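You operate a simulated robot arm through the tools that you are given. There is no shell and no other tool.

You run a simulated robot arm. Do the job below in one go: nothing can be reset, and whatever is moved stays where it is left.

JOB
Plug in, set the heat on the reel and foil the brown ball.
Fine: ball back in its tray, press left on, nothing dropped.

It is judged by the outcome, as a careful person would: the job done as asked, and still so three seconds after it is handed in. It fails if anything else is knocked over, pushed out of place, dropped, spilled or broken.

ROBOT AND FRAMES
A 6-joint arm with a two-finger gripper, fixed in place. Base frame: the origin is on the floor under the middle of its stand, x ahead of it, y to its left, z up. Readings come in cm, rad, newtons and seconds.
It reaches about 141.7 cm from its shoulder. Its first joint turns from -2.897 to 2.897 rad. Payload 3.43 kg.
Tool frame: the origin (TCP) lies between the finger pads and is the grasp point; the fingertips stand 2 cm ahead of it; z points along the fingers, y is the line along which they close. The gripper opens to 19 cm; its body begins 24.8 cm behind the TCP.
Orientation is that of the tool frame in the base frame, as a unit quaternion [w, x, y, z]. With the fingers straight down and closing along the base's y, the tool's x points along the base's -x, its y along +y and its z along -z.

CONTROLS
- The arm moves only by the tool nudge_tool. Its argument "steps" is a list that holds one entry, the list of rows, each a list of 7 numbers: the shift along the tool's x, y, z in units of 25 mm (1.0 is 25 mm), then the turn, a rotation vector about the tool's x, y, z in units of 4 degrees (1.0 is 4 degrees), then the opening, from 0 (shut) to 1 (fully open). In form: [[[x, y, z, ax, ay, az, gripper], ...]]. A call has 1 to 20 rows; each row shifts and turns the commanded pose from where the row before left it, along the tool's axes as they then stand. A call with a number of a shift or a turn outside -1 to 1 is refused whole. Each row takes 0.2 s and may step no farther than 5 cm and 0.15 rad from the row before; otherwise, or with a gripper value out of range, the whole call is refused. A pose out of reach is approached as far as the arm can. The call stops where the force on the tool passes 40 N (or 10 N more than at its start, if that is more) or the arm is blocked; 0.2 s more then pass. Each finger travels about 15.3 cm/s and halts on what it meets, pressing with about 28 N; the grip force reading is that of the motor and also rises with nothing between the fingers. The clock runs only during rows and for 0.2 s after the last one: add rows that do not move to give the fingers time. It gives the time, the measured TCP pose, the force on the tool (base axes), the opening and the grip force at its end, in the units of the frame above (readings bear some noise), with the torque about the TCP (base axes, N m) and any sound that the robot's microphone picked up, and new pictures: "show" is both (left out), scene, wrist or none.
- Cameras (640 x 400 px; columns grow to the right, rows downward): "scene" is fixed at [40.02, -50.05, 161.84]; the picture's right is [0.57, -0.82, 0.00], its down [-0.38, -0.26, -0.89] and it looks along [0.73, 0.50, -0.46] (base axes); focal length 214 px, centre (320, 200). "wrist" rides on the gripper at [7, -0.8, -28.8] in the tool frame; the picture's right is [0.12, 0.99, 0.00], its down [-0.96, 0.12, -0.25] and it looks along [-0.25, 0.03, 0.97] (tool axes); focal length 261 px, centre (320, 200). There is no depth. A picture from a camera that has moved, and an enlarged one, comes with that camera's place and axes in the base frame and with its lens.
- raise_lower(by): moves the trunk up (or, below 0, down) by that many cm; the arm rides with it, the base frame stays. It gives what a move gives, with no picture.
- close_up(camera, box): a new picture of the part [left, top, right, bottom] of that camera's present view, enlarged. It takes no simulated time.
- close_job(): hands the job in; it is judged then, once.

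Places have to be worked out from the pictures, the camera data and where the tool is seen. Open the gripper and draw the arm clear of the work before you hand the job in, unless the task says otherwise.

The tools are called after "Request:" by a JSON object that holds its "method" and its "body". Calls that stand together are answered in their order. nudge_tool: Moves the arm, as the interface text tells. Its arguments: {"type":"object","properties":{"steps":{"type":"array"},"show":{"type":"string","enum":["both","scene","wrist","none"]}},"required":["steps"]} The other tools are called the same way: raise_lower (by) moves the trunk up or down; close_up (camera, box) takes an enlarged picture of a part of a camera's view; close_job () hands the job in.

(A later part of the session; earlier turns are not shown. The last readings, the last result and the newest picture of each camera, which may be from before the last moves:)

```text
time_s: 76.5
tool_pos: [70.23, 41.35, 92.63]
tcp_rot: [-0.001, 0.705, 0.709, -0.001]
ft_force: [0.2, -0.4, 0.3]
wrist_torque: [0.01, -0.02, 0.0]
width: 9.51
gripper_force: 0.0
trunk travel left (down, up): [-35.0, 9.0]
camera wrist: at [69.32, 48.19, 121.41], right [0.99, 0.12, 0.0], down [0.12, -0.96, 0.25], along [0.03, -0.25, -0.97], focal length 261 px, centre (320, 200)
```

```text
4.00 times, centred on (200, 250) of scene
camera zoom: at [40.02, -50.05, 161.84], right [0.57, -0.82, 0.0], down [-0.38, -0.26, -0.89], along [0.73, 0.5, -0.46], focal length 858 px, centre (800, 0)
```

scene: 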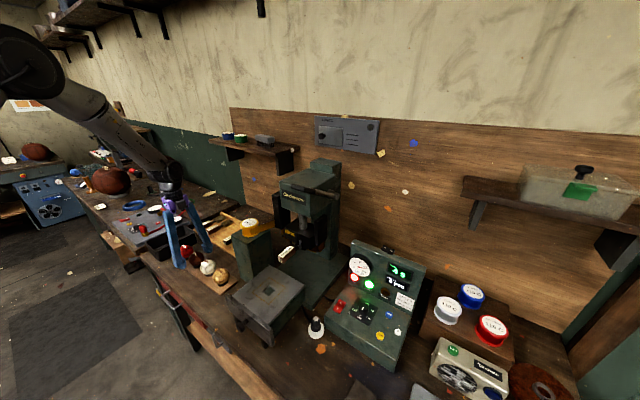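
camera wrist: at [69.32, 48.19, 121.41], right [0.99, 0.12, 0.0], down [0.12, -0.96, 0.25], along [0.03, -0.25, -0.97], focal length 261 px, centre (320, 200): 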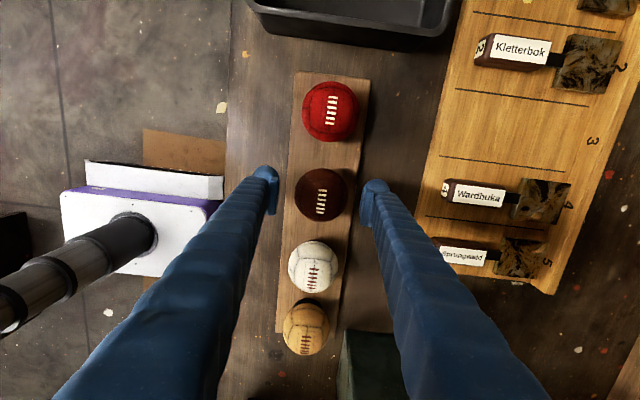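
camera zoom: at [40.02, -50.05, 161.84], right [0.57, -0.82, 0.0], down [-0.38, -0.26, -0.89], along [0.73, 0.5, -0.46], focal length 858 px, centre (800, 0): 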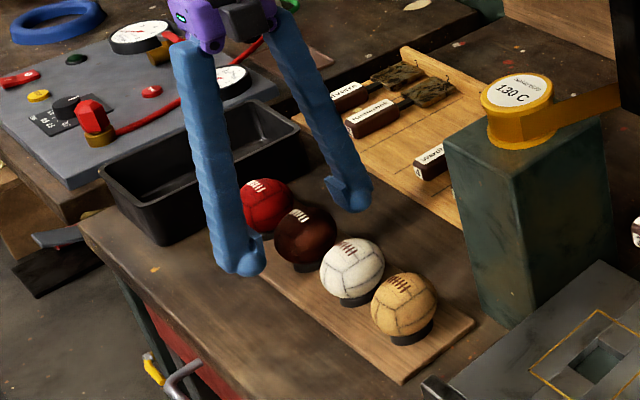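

The ball is centred on the tool axis to within a millimetre. I'll lower the last 1.3 cm to its equator and close.

Request:
{"method": "nudge_tool", "body": {"steps": [[[0, 0, 0.52, 0, 0, 0, 0.5], [0, 0, 0, 0, 0, 0, 0.4], [0, 0, 0, 0, 0, 0, 0.3], [0, 0, 0, 0, 0, 0, 0.2], [0, 0, 0, 0, 0, 0, 0.2]]], "show": "none"}}

Request:
{"method": "close_up", "body": {"camera": "wrist", "box": [240, 130, 400, 250]}}

```text
time_s: 77.7
tool_pos: [70.32, 41.31, 91.36]
tcp_rot: [0.0, 0.705, 0.709, 0.0]
ft_force: [-0.9, -0.9, 3.5]
wrist_torque: [-0.03, 0.06, -0.02]
width: 6.36
gripper_force: 27.9
trunk travel left (down, up): [-35.0, 9.0]
```

```text
3.33 times, centred on (320, 190) of wrist
camera zoom: at [69.45, 48.24, 120.13], right [0.99, 0.12, 0.0], down [0.12, -0.96, 0.25], along [0.03, -0.25, -0.97], focal length 869 px, centre (320, 233)
```

zoom: 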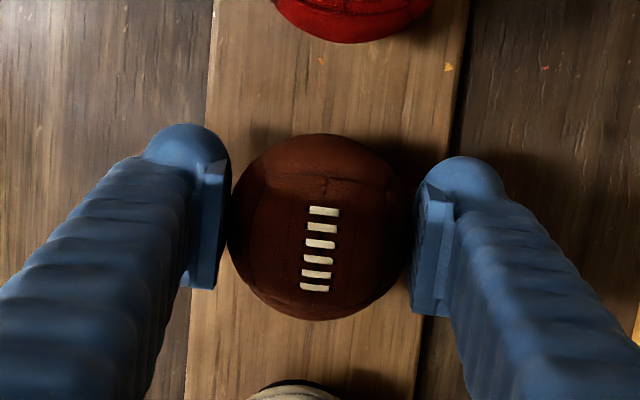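

The ball is gripped at 6.36 cm, which is its equator. I'll lift it straight up out of its cup.

Request:
{"method": "nudge_tool", "body": {"steps": [[[0, 0, -0.4, 0, 0, 0, 0.2], [0, 0, -0.8, 0, 0, 0, 0.2], [0, 0, -1, 0, 0, 0, 0.2], [0, 0, -1, 0, 0, 0, 0.2], [0, 0, -1, 0, 0, 0, 0.2], [0, 0, -1, 0, 0, 0, 0.2], [0, 0, -1, 0, 0, 0, 0.2], [0, 0, -1, 0, 0, 0, 0.2], [0, 0, -1, 0, 0, 0, 0.2], [0, 0, -1, 0, 0, 0, 0.2], [0, 0, 0, 0, 0, 0, 0.2]]], "show": "both"}}

Request:
{"method": "close_up", "body": {"camera": "wrist", "box": [230, 110, 410, 250]}}

Request:
{"method": "close_up", "body": {"camera": "scene", "box": [140, 180, 280, 300]}}

```text
time_s: 80.1
tool_pos: [70.12, 41.43, 114.22]
tcp_rot: [-0.001, 0.705, 0.709, 0.0]
ft_force: [0.9, -1.0, -1.3]
wrist_torque: [-0.01, 0.01, -0.01]
width: 6.34
gripper_force: 28.2
trunk travel left (down, up): [-35.0, 9.0]
camera wrist: at [69.22, 48.31, 142.91], right [0.99, 0.12, 0.0], down [0.12, -0.96, 0.25], along [0.03, -0.25, -0.97], focal length 261 px, centre (320, 200)
```

scene: 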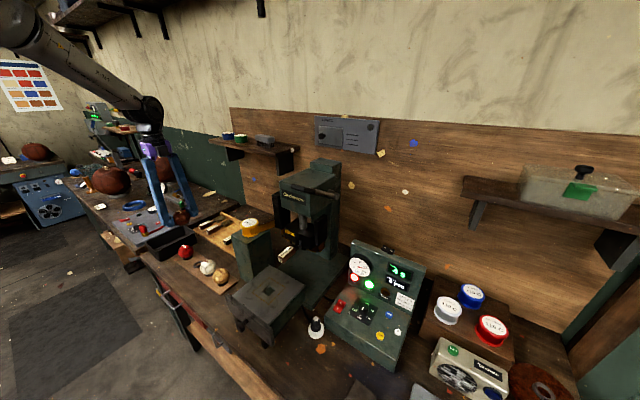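
wrist: 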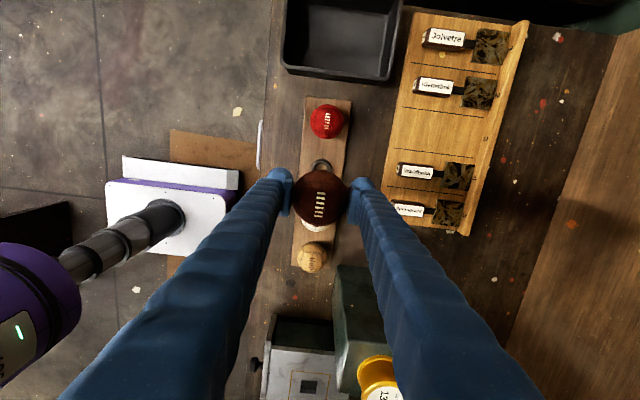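

```text
2.86 times, centred on (320, 180) of wrist
camera zoom: at [69.22, 48.31, 142.91], right [0.99, 0.12, 0.0], down [0.12, -0.96, 0.25], along [0.03, -0.25, -0.97], focal length 745 px, centre (320, 257)
```

zoom: 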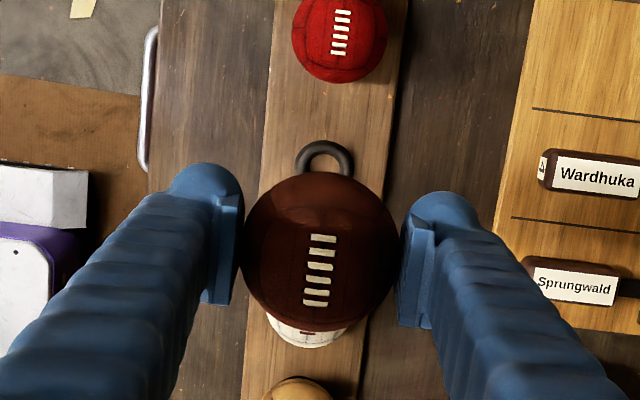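

```text
3.33 times, centred on (210, 240) of scene
camera zoom: at [40.02, -50.05, 161.84], right [0.57, -0.82, 0.0], down [-0.38, -0.26, -0.89], along [0.73, 0.5, -0.46], focal length 715 px, centre (687, 67)
```

zoom: 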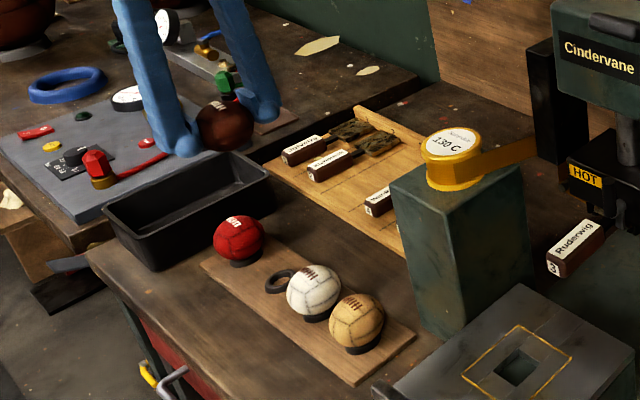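

The ball is lifted cleanly, and its ring-shaped cup is visible at (70.4,41.0). I'll carry it back toward the robot, turn to zero yaw, and travel along the bench front.

Request:
{"method": "nudge_tool", "body": {"steps": [[[0, -0.8, 0, 0, 0, 0, 0.2], [0, -0.8, 0, 0, 0, 0, 0.2], [0, -0.8, 0, 0, 0, 0, 0.2], [0, -0.8, 0, 0, 0, 0, 0.2], [0, 0, 0, 0, 0, -1, 0.2], [0, 0, 0, 0, 0, -1, 0.2], [0, 0, 0, 0, 0, -1, 0.2], [0, 0, 0, 0, 0, -1, 0.2], [0, 0, 0, 0, 0, -1, 0.2], [0, 0, 0, 0, 0, -1, 0.2], [0, 0, 0, 0, 0, -1, 0.2], [0, 0, 0, 0, 0, -1, 0.2], [0, 0, 0, 0, 0, -1, 0.2], [0, 0, 0, 0, 0, -1, 0.2], [0, 0, 0, 0, 0, -1, 0.2], [0, 0, 0, 0, 0, -1, 0.2]]], "show": "none"}}

Request:
{"method": "nudge_tool", "body": {"steps": [[[0, 0, 0, 0, 0, -1, 0.2], [0, 0, 0, 0, 0, -1, 0.2], [0, 0, 0, 0, 0, -1, 0.2], [0, 0, 0, 0, 0, -1, 0.2], [0, 0, 0, 0, 0, -1, 0.2], [0, 0, 0, 0, 0, -1, 0.2], [0, 0, 0, 0, 0, -1, 0.2], [0, 0, 0, 0, 0, -1, 0.2], [0, 0, 0, 0, 0, -1, 0.2], [0, 0, 0, 0, 0, -1, 0.2], [0, 0, 0, 0, 0, -0.5, 0.2], [0, 0, 0, 0, 0, 0, 0.2]]], "show": "both"}}

```text
time_s: 83.5
tool_pos: [62.29, 41.45, 114.41]
tcp_rot: [0.0, 0.356, 0.934, 0.0]
ft_force: [-0.7, 0.6, -1.9]
wrist_torque: [0.0, 0.0, -0.02]
width: 6.33
gripper_force: 28.3
trunk travel left (down, up): [-35.0, 9.0]
```

```text
time_s: 86.1
tool_pos: [62.4, 41.34, 114.34]
tcp_rot: [0.0, -0.002, 1.0, 0.0]
ft_force: [0.3, 0.4, -1.4]
wrist_torque: [-0.01, -0.03, -0.02]
width: 6.36
gripper_force: 27.4
trunk travel left (down, up): [-35.0, 9.0]
camera wrist: at [55.21, 40.32, 143.15], right [-0.12, 0.99, 0.0], down [0.96, 0.12, 0.25], along [0.24, 0.03, -0.97], focal length 261 px, centre (320, 200)
```

scene: 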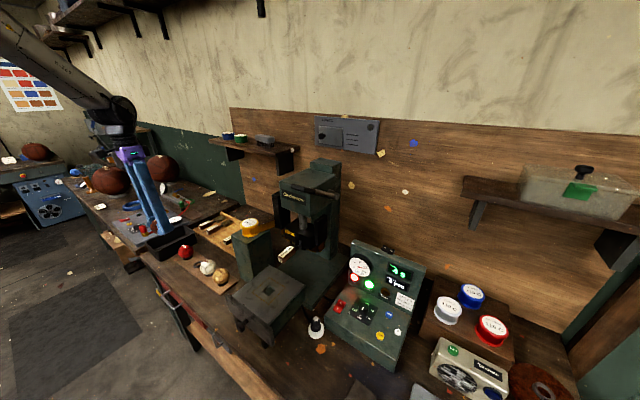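
wrist: 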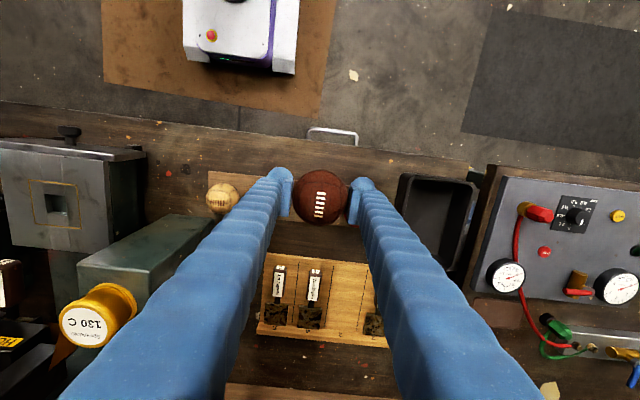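

Yaw is back to zero with the ball secure. I'll travel along the bench front to line up with the drawer nest.

Request:
{"method": "nudge_tool", "body": {"steps": [[[0, -0.98, 0, 0, 0, 0, 0.2], [0, -0.98, 0, 0, 0, 0, 0.2], [0, -0.98, 0, 0, 0, 0, 0.2], [0, -0.98, 0, 0, 0, 0, 0.2], [0, -0.98, 0, 0, 0, 0, 0.2], [0, -0.98, 0, 0, 0, 0, 0.2], [0, -0.98, 0, 0, 0, 0, 0.2], [0, -0.98, 0, 0, 0, 0, 0.2], [0, -0.98, 0, 0, 0, 0, 0.2], [0, -0.98, 0, 0, 0, 0, 0.2], [0, -0.98, 0, 0, 0, 0, 0.2], [0, -0.98, 0, 0, 0, 0, 0.2], [0, -0.98, 0, 0, 0, 0, 0.2], [0, -0.98, 0, 0, 0, 0, 0.2], [0, -0.98, 0, 0, 0, 0, 0.2], [0, -0.98, 0, 0, 0, 0, 0.2], [0, -0.98, 0, 0, 0, 0, 0.2], [0, -0.98, 0, 0, 0, 0, 0.2], [0, -0.98, 0, 0, 0, 0, 0.2], [0, 0, 0, 0, 0, 0, 0.2]]], "show": "both"}}

Request:
{"method": "close_up", "body": {"camera": "wrist", "box": [240, 150, 400, 300]}}

```text
time_s: 90.3
tool_pos: [62.51, -5.06, 114.57]
tcp_rot: [0.0, -0.003, 1.0, 0.0]
ft_force: [-1.0, 0.0, -1.2]
wrist_torque: [0.03, -0.01, 0.01]
width: 6.33
gripper_force: 27.7
trunk travel left (down, up): [-35.0, 9.0]
camera wrist: at [55.32, -6.16, 143.33], right [-0.12, 0.99, 0.0], down [0.96, 0.12, 0.25], along [0.24, 0.03, -0.97], focal length 261 px, centre (320, 200)
```

scene: 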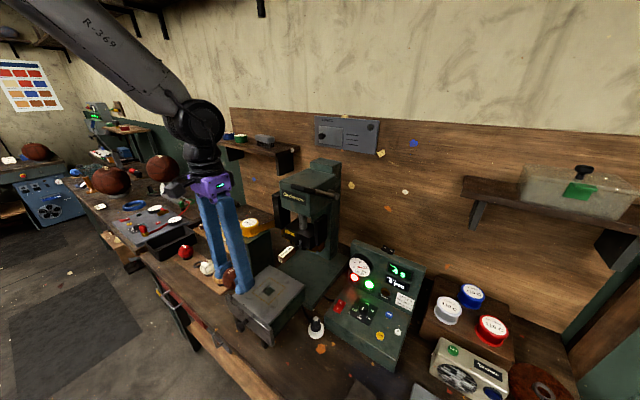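
wrist: 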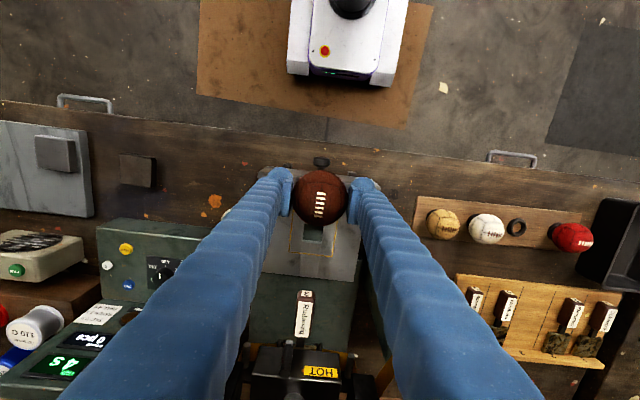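

```text
2.67 times, centred on (320, 225) of wrist
camera zoom: at [55.32, -6.16, 143.33], right [-0.12, 0.99, 0.0], down [0.96, 0.12, 0.25], along [0.24, 0.03, -0.97], focal length 695 px, centre (320, 133)
```

zoom: 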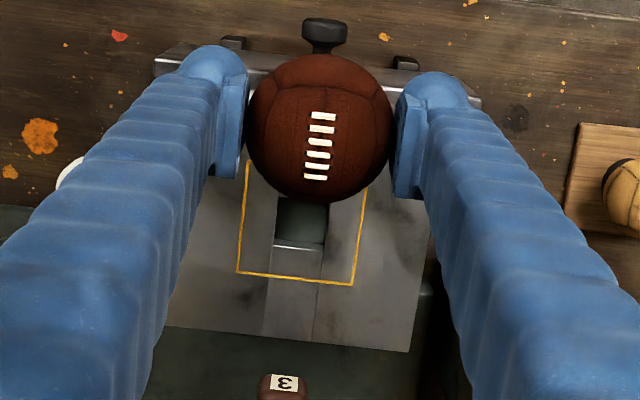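

The nest centre is at about (73.2,-5.3,98.4). I'll move forward over it, staying high, then lower to just above and check the alignment.

Request:
{"method": "nudge_tool", "body": {"steps": [[[-0.86, -0.018, 0, 0, 0, 0, 0.2], [-0.86, -0.018, 0, 0, 0, 0, 0.2], [-0.86, -0.018, 0, 0, 0, 0, 0.2], [-0.86, -0.018, 0, 0, 0, 0, 0.2], [-0.86, -0.018, 0, 0, 0, 0, 0.2], [0, 0, 0.8, 0, 0, 0, 0.2], [0, 0, 0.8, 0, 0, 0, 0.2], [0, 0, 0.8, 0, 0, 0, 0.2], [0, 0, 0.8, 0, 0, 0, 0.2], [0, 0, 0.8, 0, 0, 0, 0.2], [0, 0, 0, 0, 0, 0, 0.2]]], "show": "both"}}

Request:
{"method": "close_up", "body": {"camera": "wrist", "box": [240, 120, 400, 270]}}

Request:
{"method": "close_up", "body": {"camera": "scene", "box": [225, 220, 345, 340]}}

```text
time_s: 92.7
tool_pos: [73.34, -5.34, 104.33]
tcp_rot: [0.0, -0.003, 1.0, -0.001]
ft_force: [0.6, -0.2, -1.8]
wrist_torque: [-0.01, -0.01, 0.02]
width: 6.35
gripper_force: 28.6
trunk travel left (down, up): [-35.0, 9.0]
camera wrist: at [66.2, -6.36, 133.13], right [-0.12, 0.99, 0.0], down [0.96, 0.12, 0.25], along [0.25, 0.03, -0.97], focal length 261 px, centre (320, 200)
```

scene: 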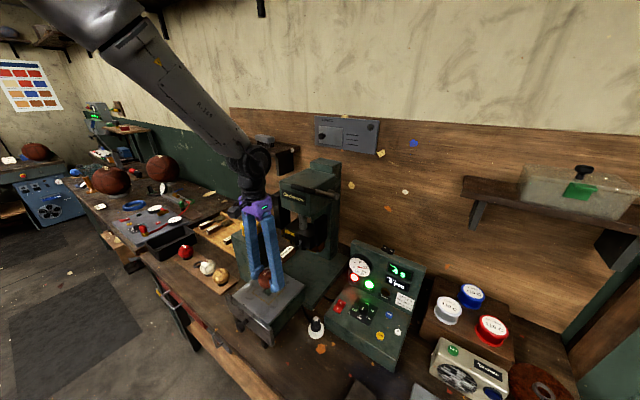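
wrist: 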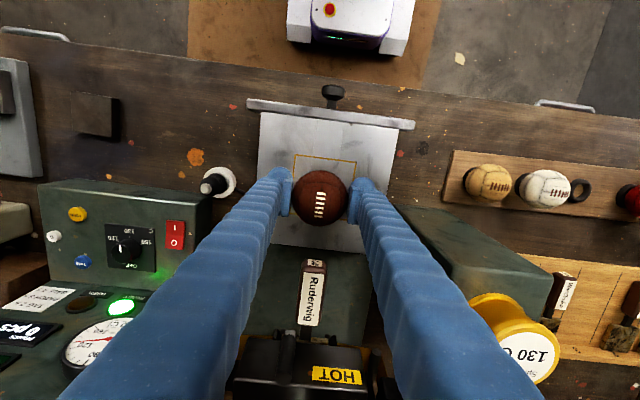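

```text
2.67 times, centred on (320, 195) of wrist
camera zoom: at [66.2, -6.36, 133.13], right [-0.12, 0.99, 0.0], down [0.96, 0.12, 0.25], along [0.25, 0.03, -0.97], focal length 695 px, centre (320, 213)
```

zoom: 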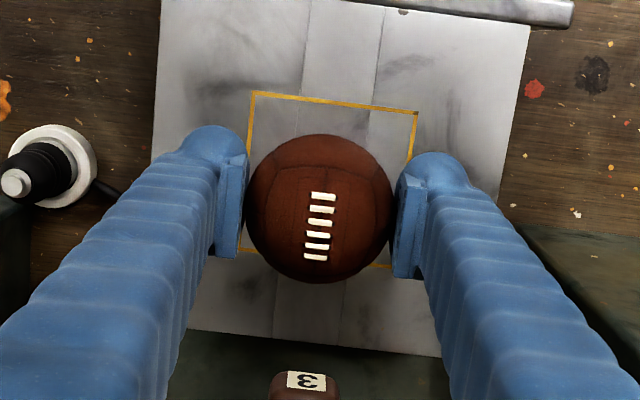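

```text
3.33 times, centred on (285, 280) of scene
camera zoom: at [40.02, -50.05, 161.84], right [0.57, -0.82, 0.0], down [-0.38, -0.26, -0.89], along [0.73, 0.5, -0.46], focal length 715 px, centre (437, -67)
```

zoom: 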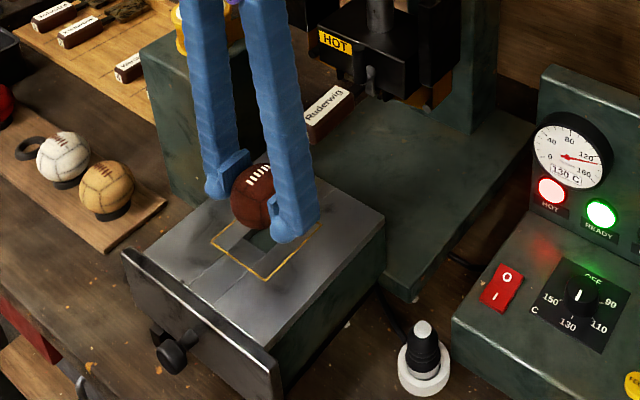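

The ball is aligned over the nest to within about 1 mm. I'll lower to just above contact, then creep down until it rests.

Request:
{"method": "nudge_tool", "body": {"steps": [[[-0.04, 0.04, 0.4, 0, 0, 0, 0.2], [0, 0, 0.4, 0, 0, 0, 0.2], [0, 0, 0.1, 0, 0, 0, 0.2], [0, 0, 0.06, 0, 0, 0, 0.2], [0, 0, 0, 0, 0, 0, 0.2]]], "show": "none"}}

Request:
{"method": "close_up", "body": {"camera": "scene", "box": [235, 250, 315, 330]}}

```text
time_s: 93.9
tool_pos: [73.19, -5.31, 101.95]
tcp_rot: [-0.002, -0.003, 1.0, 0.0]
ft_force: [0.6, -0.4, -0.7]
wrist_torque: [0.01, -0.05, 0.01]
width: 6.33
gripper_force: 28.4
trunk travel left (down, up): [-35.0, 9.0]
```

```text
5.00 times, centred on (275, 290) of scene
camera zoom: at [40.02, -50.05, 161.84], right [0.57, -0.82, 0.0], down [-0.38, -0.26, -0.89], along [0.73, 0.5, -0.46], focal length 1072 px, centre (545, -250)
```

zoom: 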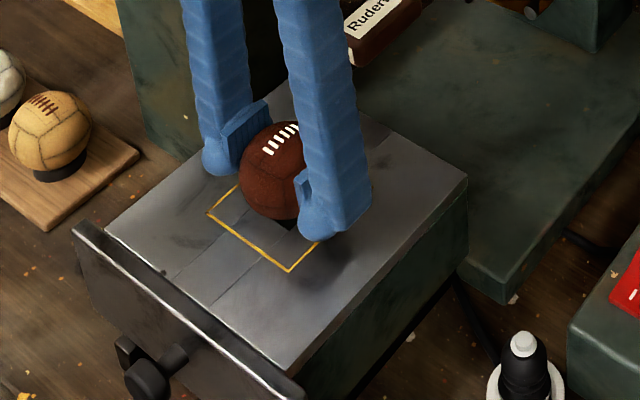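

Request:
{"method": "nudge_tool", "body": {"steps": [[[0, 0, 0.06, 0, 0, 0, 0.2], [0, 0, 0.06, 0, 0, 0, 0.2], [0, 0, 0.06, 0, 0, 0, 0.2], [0, 0, 0, 0, 0, 0, 0.2]]], "show": "none"}}

```text
time_s: 94.9
tool_pos: [73.31, -5.26, 101.28]
tcp_rot: [-0.001, -0.003, 1.0, 0.0]
ft_force: [-0.1, -1.2, -2.0]
wrist_torque: [0.0, 0.02, 0.0]
width: 6.36
gripper_force: 27.7
trunk travel left (down, up): [-35.0, 9.0]
```

Still hanging free, so I'll creep further.

Request:
{"method": "nudge_tool", "body": {"steps": [[[0, 0, 0.06, 0, 0, 0, 0.2], [0, 0, 0.06, 0, 0, 0, 0.2], [0, 0, 0, 0, 0, 0, 0.2]]], "show": "none"}}

Request:
{"method": "close_up", "body": {"camera": "scene", "box": [235, 250, 315, 330]}}

Request:
{"method": "close_up", "body": {"camera": "wrist", "box": [240, 120, 400, 270]}}

```text
time_s: 95.7
tool_pos: [73.37, -5.31, 101.41]
tcp_rot: [0.001, -0.003, 1.0, 0.0]
ft_force: [-0.5, 1.9, 17.2]
wrist_torque: [-0.16, 0.02, -0.05]
width: 6.33
gripper_force: 28.2
trunk travel left (down, up): [-35.0, 9.0]
```

```text
5.00 times, centred on (275, 290) of scene
camera zoom: at [40.02, -50.05, 161.84], right [0.57, -0.82, 0.0], down [-0.38, -0.26, -0.89], along [0.73, 0.5, -0.46], focal length 1072 px, centre (545, -250)
```

zoom: 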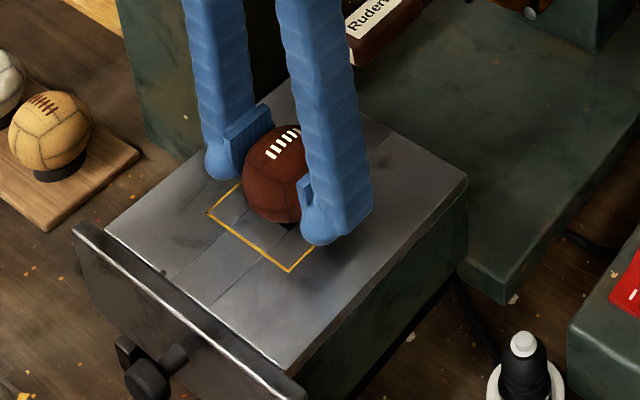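

```text
2.67 times, centred on (320, 195) of wrist
camera zoom: at [66.24, -6.32, 130.08], right [-0.12, 0.99, 0.0], down [0.96, 0.12, 0.25], along [0.25, 0.03, -0.97], focal length 695 px, centre (320, 213)
```

zoom: 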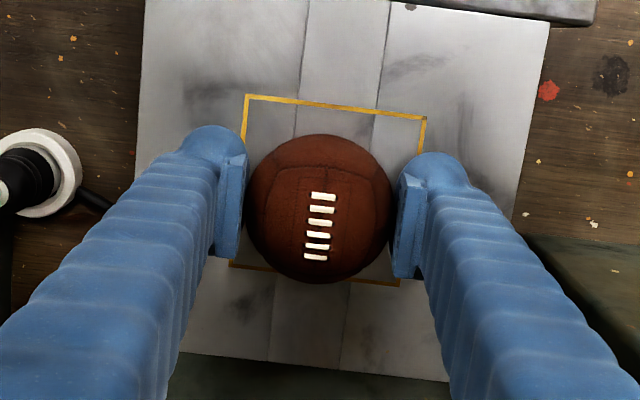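

The ball has bottomed in the nest and is centred. I'll ease off slightly, open symmetrically and rise clear.

Request:
{"method": "nudge_tool", "body": {"steps": [[[0, 0, -0.04, 0, 0, 0, 0.2], [0, 0, 0, 0, 0, 0, 0.4], [0, 0, 0, 0, 0, 0, 0.5], [0, 0, 0, 0, 0, 0, 0.5], [0, 0, -0.5, 0, 0, 0, 0.5], [0, 0, -1, 0, 0, 0, 0.5], [0, 0, -1, 0, 0, 0, 0.5], [0, 0, -1, 0, 0, 0, 0.5], [0, 0, -1, 0, 0, 0, 0.5], [0, 0, 0, 0, 0, 0, 0.5]]], "show": "both"}}

Request:
{"method": "close_up", "body": {"camera": "wrist", "box": [240, 110, 400, 260]}}

Request:
{"method": "close_up", "body": {"camera": "scene", "box": [225, 230, 325, 340]}}

```text
time_s: 97.9
tool_pos: [73.46, -5.25, 112.38]
tcp_rot: [0.0, -0.003, 1.0, -0.001]
ft_force: [0.5, 0.5, -0.8]
wrist_torque: [-0.01, -0.02, 0.03]
width: 9.5
gripper_force: 0.0
trunk travel left (down, up): [-35.0, 9.0]
camera wrist: at [66.34, -6.37, 141.27], right [-0.12, 0.99, 0.0], down [0.96, 0.12, 0.25], along [0.24, 0.03, -0.97], focal length 261 px, centre (320, 200)
```

scene: 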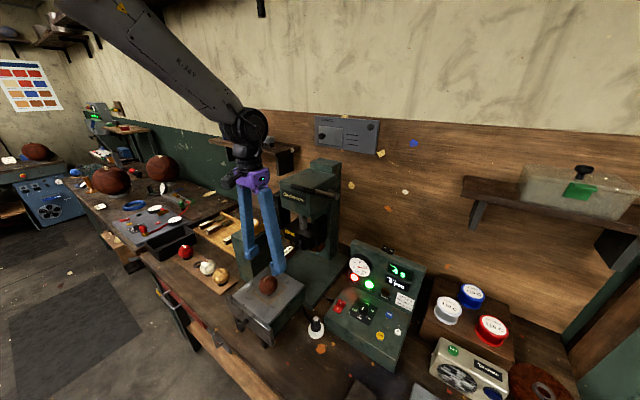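
wrist: 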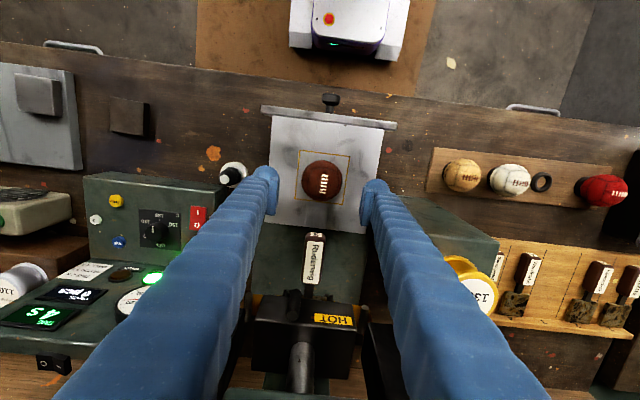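

```text
2.67 times, centred on (320, 185) of wrist
camera zoom: at [66.34, -6.37, 141.27], right [-0.12, 0.99, 0.0], down [0.96, 0.12, 0.25], along [0.24, 0.03, -0.97], focal length 695 px, centre (320, 240)
```

zoom: 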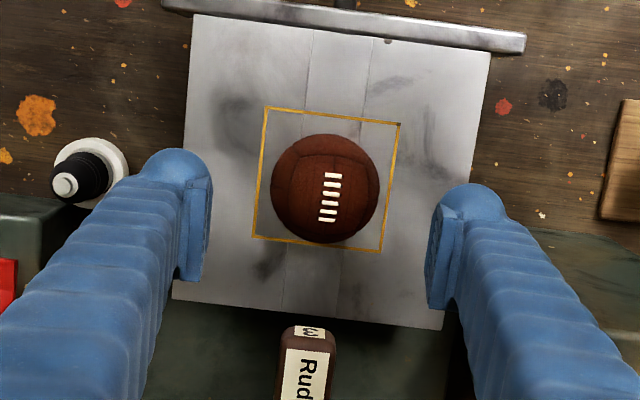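

```text
3.64 times, centred on (275, 285) of scene
camera zoom: at [40.02, -50.05, 161.84], right [0.57, -0.82, 0.0], down [-0.38, -0.26, -0.89], along [0.73, 0.5, -0.46], focal length 780 px, centre (484, -109)
```

zoom: 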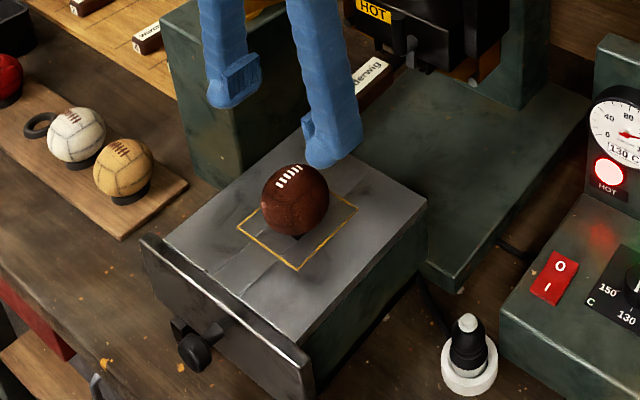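

The ball sits well in the nest. Now I'll back away toward the robot and lean the hand to about 30° to look at the drawer front and its handle knob.

Request:
{"method": "nudge_tool", "body": {"steps": [[[1, 0, 0, 0, 0, 0, 0.5], [1, 0, 0, 0, 0, 0, 0.5], [1, 0, 0, 0, 0, 0, 0.5], [1, 0, 0, 0, 0, 0, 0.5], [1, 0, 0, 0, 0, 0, 0.5], [1, 0, 0, 0, 0, 0, 0.5], [1, 0, 0, 0, 0, 0, 0.5], [1, 0, 0, 0, -1, 0, 0.5], [0, 0, 0, 0, -1, 0, 0.5], [0, 0, 0, 0, -1, 0, 0.5], [0, 0, 0, 0, -1, 0, 0.5], [0, 0, 0, 0, -1, 0, 0.5], [0, 0, 0, 0, -1, 0, 0.5], [0, 0, 0, 0, -1, 0, 0.5], [0, 0, 0, 0, -0.5, 0, 0.5], [0, 0, 0, 0, 0, 0, 0.5]]], "show": "both"}}

Request:
{"method": "close_up", "body": {"camera": "wrist", "box": [240, 130, 400, 280]}}

Request:
{"method": "close_up", "body": {"camera": "scene", "box": [215, 260, 315, 360]}}

```text
time_s: 101.3
tool_pos: [53.78, -4.1, 112.47]
tcp_rot: [0.163, -0.007, 0.986, 0.023]
ft_force: [-0.9, 0.6, 0.0]
wrist_torque: [0.05, 0.01, 0.01]
width: 9.5
gripper_force: 0.1
out of reach, approached as far as the arm can: row 12, 13, 14
trunk travel left (down, up): [-35.0, 9.0]
camera wrist: at [37.68, -6.31, 137.49], right [-0.13, 0.99, 0.0], down [0.83, 0.11, 0.55], along [0.54, 0.08, -0.84], focal length 261 px, centre (320, 200)
```

scene: 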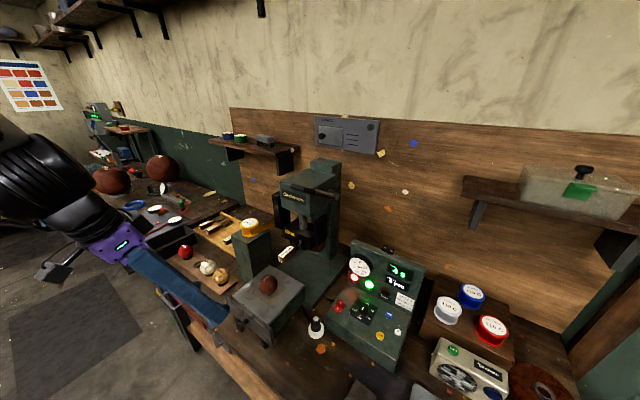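
wrist: 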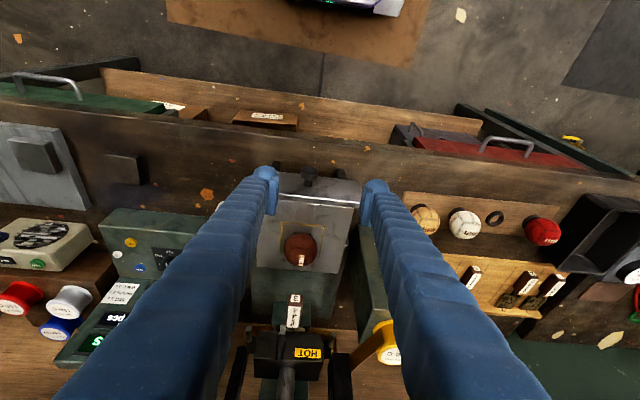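

```text
2.67 times, centred on (320, 205) of wrist
camera zoom: at [37.68, -6.31, 137.49], right [-0.13, 0.99, 0.0], down [0.83, 0.11, 0.55], along [0.54, 0.08, -0.84], focal length 695 px, centre (320, 187)
```

zoom: 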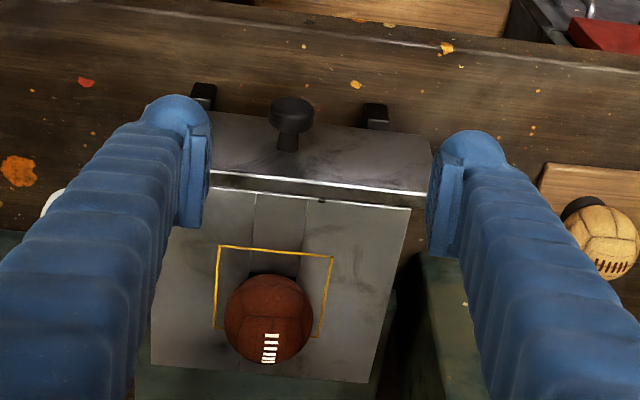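

```text
4.00 times, centred on (265, 310) of scene
camera zoom: at [40.02, -50.05, 161.84], right [0.57, -0.82, 0.0], down [-0.38, -0.26, -0.89], along [0.73, 0.5, -0.46], focal length 858 px, centre (540, -240)
```

zoom: 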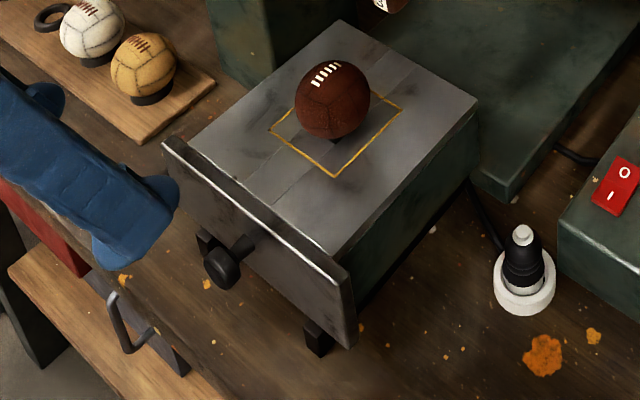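

The arm limits how far it can lean this close in, but about 24° is enough. The knob cap is at about (60.2,-5.2,94.2), in front of the plate at x≈62.7. I'll set 24° of lean, hover above and just in front of the cap, and check.

Request:
{"method": "nudge_tool", "body": {"steps": [[[0, 0, 0, 0, 1, 0, 0.35], [0, 0, 0, 0, 0.5, 0, 0.35], [-0.504, 0, 0.867, 0, 0, 0, 0.35], [-0.504, 0, 0.867, 0, 0, 0, 0.35], [-0.504, 0, 0.867, 0, 0, 0, 0.35], [0, 0, 0, 0, 0, 0, 0.35]]], "show": "both"}}

Request:
{"method": "close_up", "body": {"camera": "wrist", "box": [240, 100, 400, 250]}}

Request:
{"method": "close_up", "body": {"camera": "scene", "box": [215, 260, 315, 360]}}

```text
time_s: 102.7
tool_pos: [59.41, -2.86, 107.64]
tcp_rot: [0.148, -0.008, 0.988, 0.03]
ft_force: [-0.1, 0.3, 0.6]
wrist_torque: [-0.01, -0.01, -0.03]
width: 6.67
gripper_force: 0.0
out of reach, approached as far as the arm can: row 1, 2
trunk travel left (down, up): [-35.0, 9.0]
camera wrist: at [44.22, -5.65, 133.04], right [-0.14, 0.99, 0.02], down [0.84, 0.11, 0.52], along [0.52, 0.09, -0.85], focal length 261 px, centre (320, 200)
```

scene: 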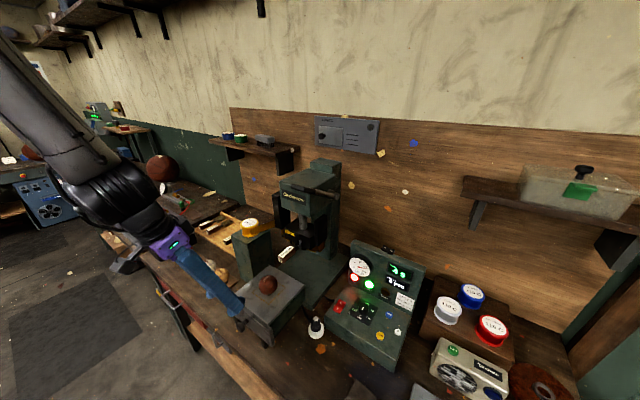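
wrist: 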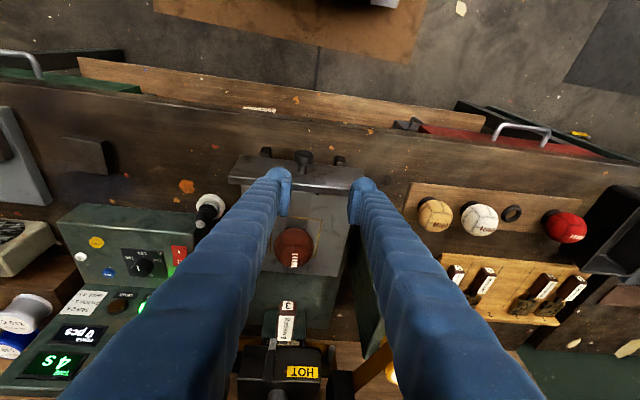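

```text
2.67 times, centred on (320, 175) of wrist
camera zoom: at [44.22, -5.65, 133.04], right [-0.14, 0.99, 0.02], down [0.84, 0.11, 0.52], along [0.52, 0.09, -0.85], focal length 695 px, centre (320, 267)
```

zoom: 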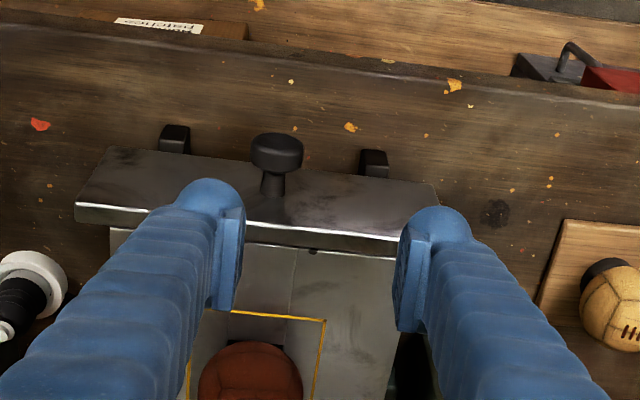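

```text
4.00 times, centred on (265, 310) of scene
camera zoom: at [40.02, -50.05, 161.84], right [0.57, -0.82, 0.0], down [-0.38, -0.26, -0.89], along [0.73, 0.5, -0.46], focal length 858 px, centre (540, -240)
```

zoom: 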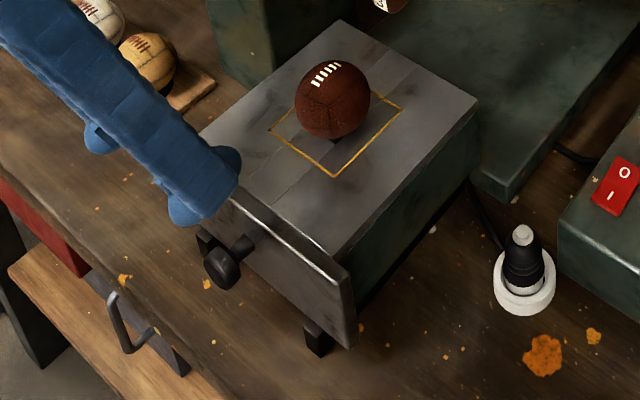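

The arm approximated some unreachable poses, so it is now at 17° lean with a slight roll and 2.4 cm off in y. A 17° lean is enough. I'll remove the roll, recentre on y=-5.24 and check before descending.

Request:
{"method": "nudge_tool", "body": {"steps": [[[0, 0, 0, 0.88, 0, 0, 0.35], [-0.02, -0.952, 0, 0, 0, 0, 0.35], [0, 0, 0, 0, 0, 0, 0.35]]], "show": "none"}}

Request:
{"method": "close_up", "body": {"camera": "wrist", "box": [240, 100, 400, 250]}}

Request:
{"method": "close_up", "body": {"camera": "scene", "box": [215, 260, 315, 360]}}

```text
time_s: 103.5
tool_pos: [59.42, -5.36, 107.74]
tcp_rot: [0.147, -0.003, 0.989, 0.0]
ft_force: [0.4, -1.6, -0.5]
wrist_torque: [0.18, 0.0, 0.06]
width: 6.66
gripper_force: 0.1
trunk travel left (down, up): [-35.0, 9.0]
```

```text
2.67 times, centred on (320, 175) of wrist
camera zoom: at [44.23, -6.37, 133.15], right [-0.12, 0.99, -0.04], down [0.85, 0.12, 0.52], along [0.52, 0.03, -0.85], focal length 695 px, centre (320, 267)
```

zoom: 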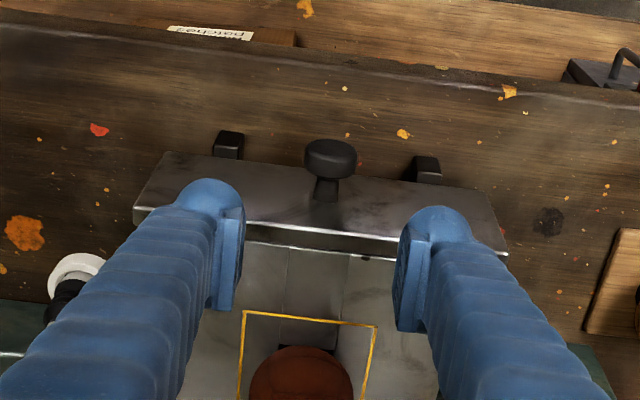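

```text
4.00 times, centred on (265, 310) of scene
camera zoom: at [40.02, -50.05, 161.84], right [0.57, -0.82, 0.0], down [-0.38, -0.26, -0.89], along [0.73, 0.5, -0.46], focal length 858 px, centre (540, -240)
```

zoom: 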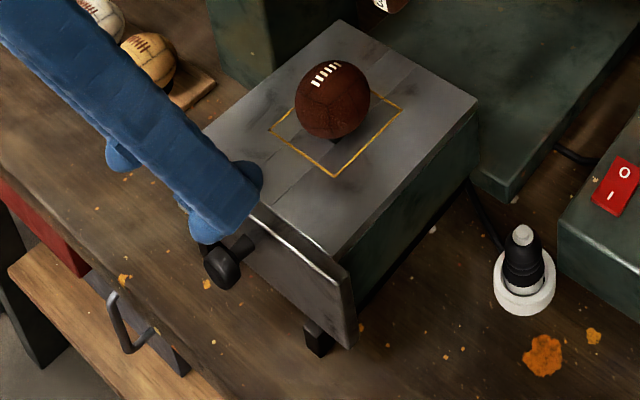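

The knob cap is confirmed at (60.3,-5.2,93.7). I'll lower the open fingers on either side of it, staying about 1 cm in front of the plate.

Request:
{"method": "nudge_tool", "body": {"steps": [[[0.242, 0.007, 0.888, 0, 0, 0, 0.35], [0.242, 0.007, 0.888, 0, 0, 0, 0.35], [0.242, 0.007, 0.888, 0, 0, 0, 0.35], [0.242, 0.007, 0.888, 0, 0, 0, 0.35], [0.242, 0.007, 0.888, 0, 0, 0, 0.35], [0.242, 0.007, 0.888, 0, 0, 0, 0.35], [0, 0, 0, 0, 0, 0, 0.35]]], "show": "both"}}

Request:
{"method": "close_up", "body": {"camera": "wrist", "box": [240, 110, 400, 260]}}

Request:
{"method": "close_up", "body": {"camera": "scene", "box": [215, 260, 315, 360]}}

```text
time_s: 105.1
tool_pos: [60.43, -5.84, 96.95]
tcp_rot: [0.144, -0.003, 0.989, 0.009]
ft_force: [0.3, 0.1, -0.6]
wrist_torque: [0.0, -0.02, -0.01]
width: 6.64
gripper_force: 0.1
out of reach, approached as far as the arm can: row 1, 2, 4, 5, 6
trunk travel left (down, up): [-35.0, 9.0]
camera wrist: at [45.39, -7.48, 122.53], right [-0.12, 0.99, -0.01], down [0.85, 0.11, 0.51], along [0.51, 0.05, -0.86], focal length 261 px, centre (320, 200)
```

scene: 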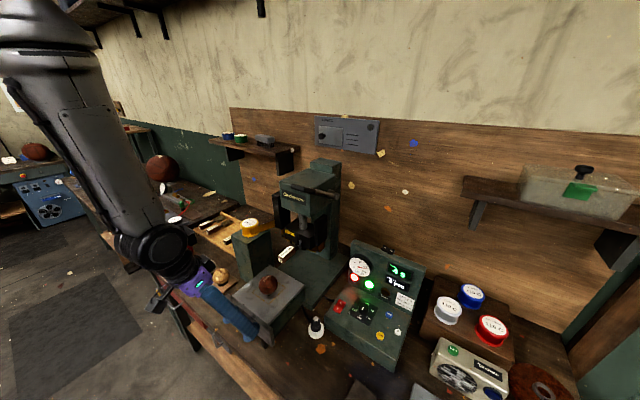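
wrist: 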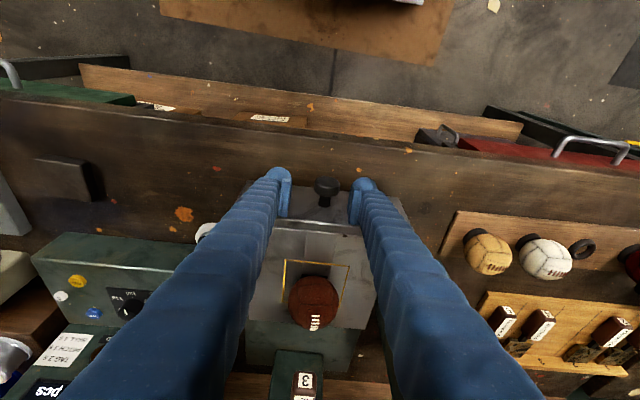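

```text
2.67 times, centred on (320, 185) of wrist
camera zoom: at [45.39, -7.48, 122.53], right [-0.12, 0.99, -0.01], down [0.85, 0.11, 0.51], along [0.51, 0.05, -0.86], focal length 695 px, centre (320, 240)
```

zoom: 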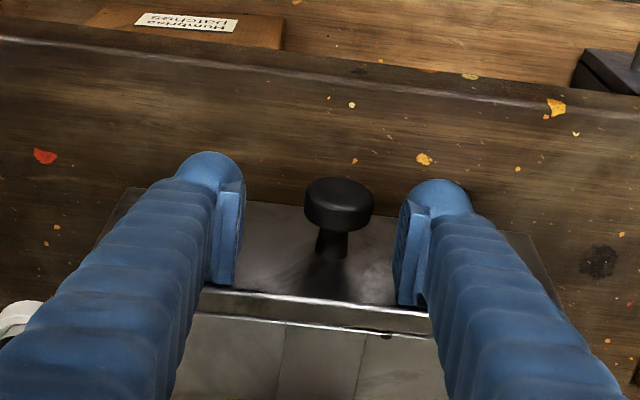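

```text
4.00 times, centred on (265, 310) of scene
camera zoom: at [40.02, -50.05, 161.84], right [0.57, -0.82, 0.0], down [-0.38, -0.26, -0.89], along [0.73, 0.5, -0.46], focal length 858 px, centre (540, -240)
```

zoom: 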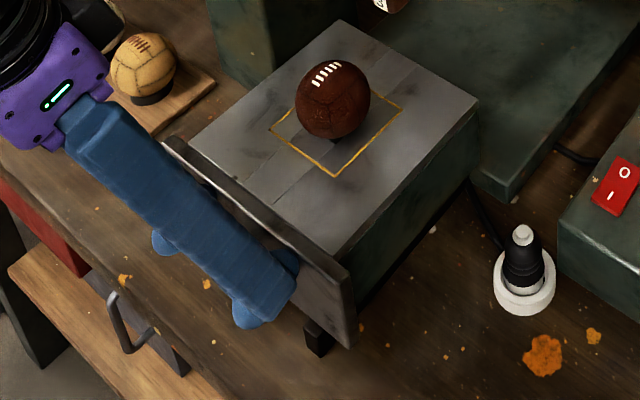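

The arm is at the edge of its reach this low and close in. Lowering the trunk will put this spot in a more comfortable zone, so I'll raise the hand clear first and then bring the trunk down 20 cm.

Request:
{"method": "nudge_tool", "body": {"steps": [[[-0.299, 0, -0.984, 0, 0, 0, 0.35], [-0.299, 0, -0.984, 0, 0, 0, 0.35], [-0.299, 0, -0.984, 0, 0, 0, 0.35], [-0.299, 0, -0.984, 0, 0, 0, 0.35], [-0.299, 0, -0.984, 0, 0, 0, 0.35], [-0.299, 0, -0.984, 0, 0, 0, 0.35], [-0.299, 0, -0.984, 0, 0, 0, 0.35], [-0.299, 0, -0.984, 0, 0, 0, 0.35], [-0.299, 0, -0.984, 0, 0, 0, 0.35], [0, 0, 0, 0, 0, 0, 0.35]]], "show": "none"}}

Request:
{"method": "raise_lower", "body": {"by": -20}}

```text
time_s: 107.3
tool_pos: [60.33, -5.17, 117.37]
tcp_rot: [0.147, 0.001, 0.989, 0.001]
ft_force: [-0.8, 0.0, 0.3]
wrist_torque: [0.11, -0.01, 0.0]
width: 6.65
gripper_force: 0.0
out of reach, approached as far as the arm can: row 4, 5, 6
trunk travel left (down, up): [-35.0, 9.0]
```

```text
time_s: 109.5
tool_pos: [60.25, -5.3, 97.41]
tcp_rot: [0.148, -0.003, 0.989, -0.001]
ft_force: [-0.7, -0.3, -0.2]
wrist_torque: [0.01, 0.0, 0.01]
width: 6.65
gripper_force: 0.1
trunk travel left (down, up): [-15.0, 29.0]
```

The trunk is down and the hand is directly above the knob at z=97.4. I'll check the view.

Request:
{"method": "close_up", "body": {"camera": "wrist", "box": [240, 110, 400, 260]}}

Request:
{"method": "close_up", "body": {"camera": "scene", "box": [0, 60, 320, 360]}}

```text
2.67 times, centred on (320, 185) of wrist
camera zoom: at [45.05, -6.28, 122.89], right [-0.12, 0.99, -0.04], down [0.85, 0.12, 0.52], along [0.52, 0.03, -0.85], focal length 695 px, centre (320, 240)
```

zoom: 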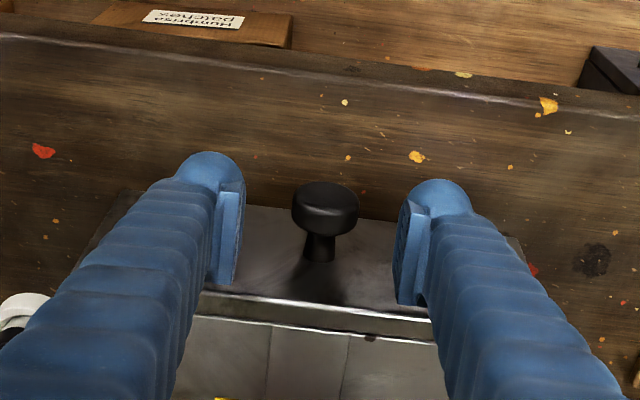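

```text
1.33 times, centred on (160, 210) of scene
camera zoom: at [40.02, -50.05, 161.84], right [0.57, -0.82, 0.0], down [-0.38, -0.26, -0.89], along [0.73, 0.5, -0.46], focal length 286 px, centre (533, 187)
```

zoom: 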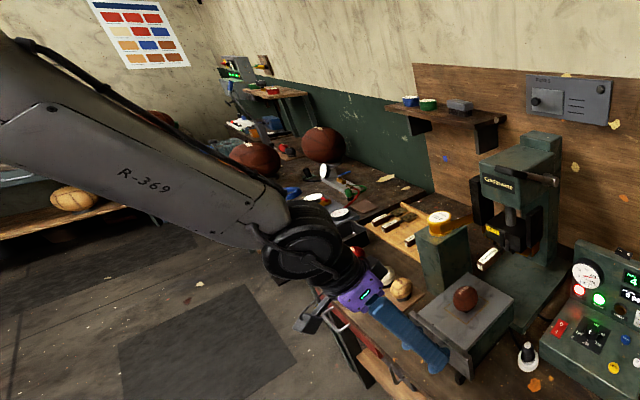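

The view is aligned. I'll lower 3.4 cm around the knob cap, then close on it.

Request:
{"method": "nudge_tool", "body": {"steps": [[[0.163, 0.013, 0.424, 0, 0, 0, 0.35], [0.163, 0.013, 0.424, 0, 0, 0, 0.35], [0.163, 0.013, 0.424, 0, 0, 0, 0.35], [0, 0, 0, 0, 0, 0, 0.35]]], "show": "none"}}

Request:
{"method": "close_up", "body": {"camera": "wrist", "box": [240, 110, 400, 260]}}

Request:
{"method": "close_up", "body": {"camera": "scene", "box": [215, 270, 315, 370]}}

```text
time_s: 110.5
tool_pos: [60.04, -5.27, 94.18]
tcp_rot: [0.148, -0.003, 0.989, 0.0]
ft_force: [0.3, -0.5, 0.3]
wrist_torque: [-0.01, 0.0, 0.01]
width: 6.63
gripper_force: 0.0
trunk travel left (down, up): [-15.0, 29.0]
```

```text
2.67 times, centred on (320, 185) of wrist
camera zoom: at [44.93, -6.23, 119.63], right [-0.12, 0.99, -0.04], down [0.85, 0.12, 0.52], along [0.52, 0.03, -0.85], focal length 695 px, centre (320, 240)
```

zoom: 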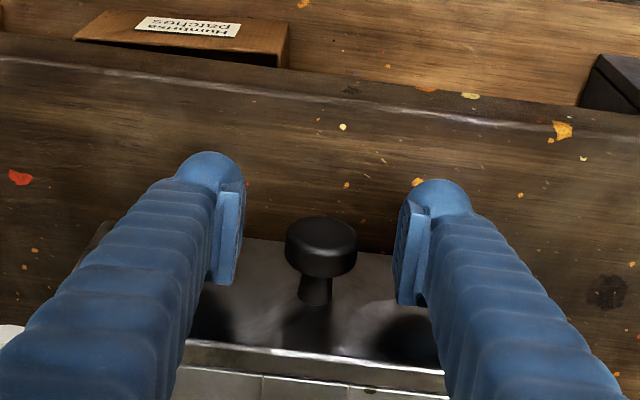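

```text
4.00 times, centred on (265, 320) of scene
camera zoom: at [40.02, -50.05, 161.84], right [0.57, -0.82, 0.0], down [-0.38, -0.26, -0.89], along [0.73, 0.5, -0.46], focal length 858 px, centre (540, -280)
```

zoom: 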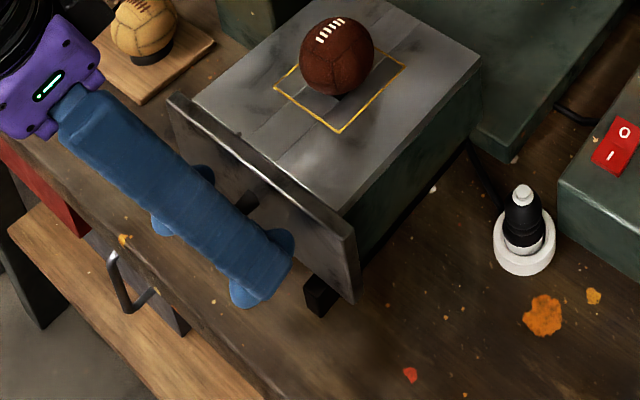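

The cap is between the pads. I'll close on it.

Request:
{"method": "nudge_tool", "body": {"steps": [[[-0.06, 0, 0, 0, 0, 0, 0.3], [0, 0, 0, 0, 0, 0, 0.15], [0, 0, 0, 0, 0, 0, 0.05], [0, 0, 0, 0, 0, 0, 0.05]]], "show": "none"}}

Request:
{"method": "close_up", "body": {"camera": "wrist", "box": [240, 110, 400, 260]}}

```text
time_s: 111.5
tool_pos: [60.33, -5.01, 94.1]
tcp_rot: [0.147, -0.005, 0.989, 0.0]
ft_force: [1.0, 17.9, 1.2]
wrist_torque: [0.08, 0.0, 0.2]
width: 3.05
gripper_force: 44.8
trunk travel left (down, up): [-15.0, 29.0]
```

```text
2.67 times, centred on (320, 185) of wrist
camera zoom: at [45.06, -6.07, 119.65], right [-0.12, 0.99, -0.04], down [0.85, 0.12, 0.52], along [0.52, 0.03, -0.86], focal length 695 px, centre (320, 240)
```

zoom: 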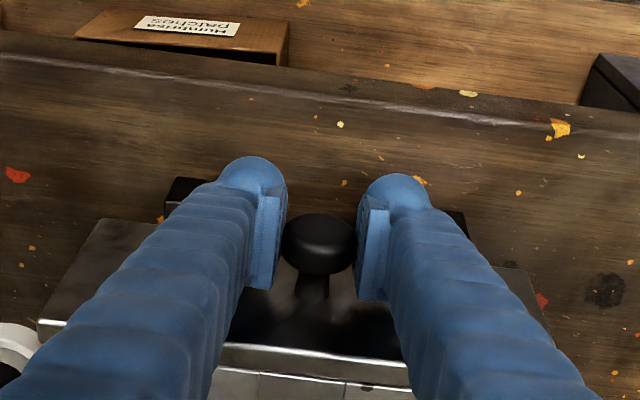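

The cap is gripped at 3.05 cm. I'll push the drawer in gently, starting slowly and checking that it slides.

Request:
{"method": "nudge_tool", "body": {"steps": [[[-0.12, 0.04, 0.036, 0, 0, 0, 0.05], [-0.24, 0, 0.073, 0, 0, 0, 0.05], [-0.36, 0, 0.109, 0, 0, 0, 0.05], [-0.36, 0, 0.109, 0, 0, 0, 0.05], [-0.24, 0, 0.073, 0, 0, 0, 0.05], [0, 0, 0, 0, 0, 0, 0.05]]], "show": "both"}}

Request:
{"method": "close_up", "body": {"camera": "scene", "box": [225, 210, 345, 340]}}

```text
time_s: 112.9
tool_pos: [63.68, -5.04, 94.2]
tcp_rot: [0.149, -0.002, 0.989, -0.002]
ft_force: [-0.3, 6.0, 10.9]
wrist_torque: [0.08, -0.17, 0.02]
width: 3.07
gripper_force: 44.8
trunk travel left (down, up): [-15.0, 29.0]
camera wrist: at [48.45, -6.06, 119.61], right [-0.12, 0.99, -0.04], down [0.85, 0.12, 0.52], along [0.52, 0.03, -0.85], focal length 261 px, centre (320, 200)
```

scene: 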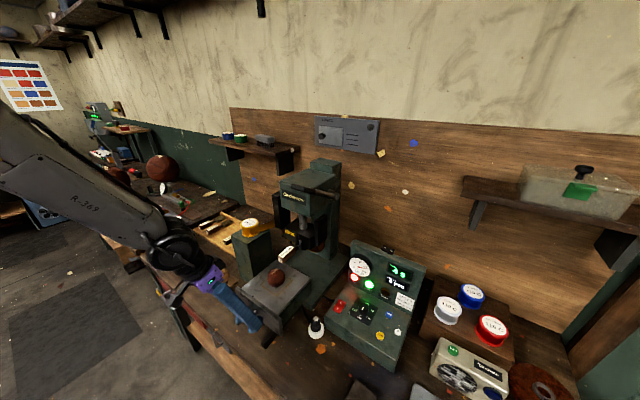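
wrist: 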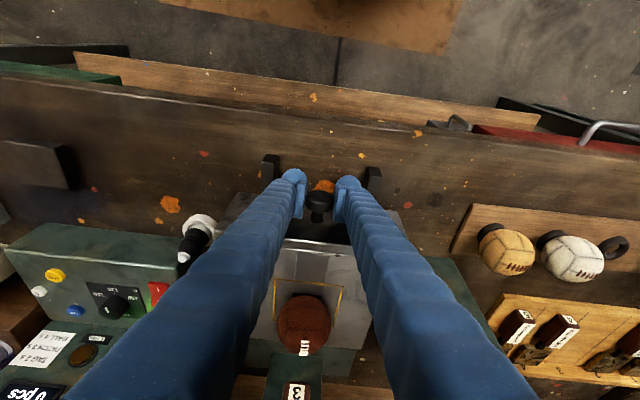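

```text
3.08 times, centred on (285, 275) of scene
camera zoom: at [40.02, -50.05, 161.84], right [0.57, -0.82, 0.0], down [-0.38, -0.26, -0.89], along [0.73, 0.5, -0.46], focal length 660 px, centre (428, -31)
```

zoom: 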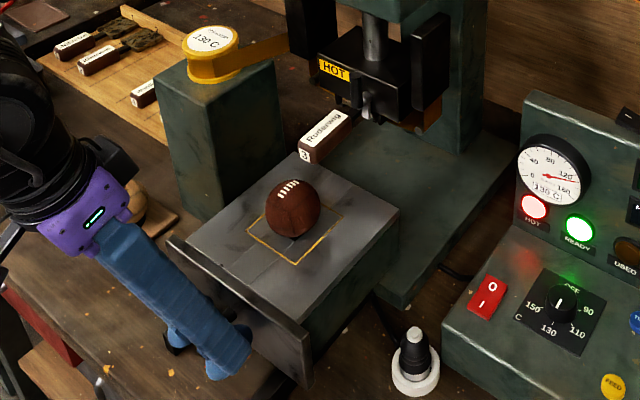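

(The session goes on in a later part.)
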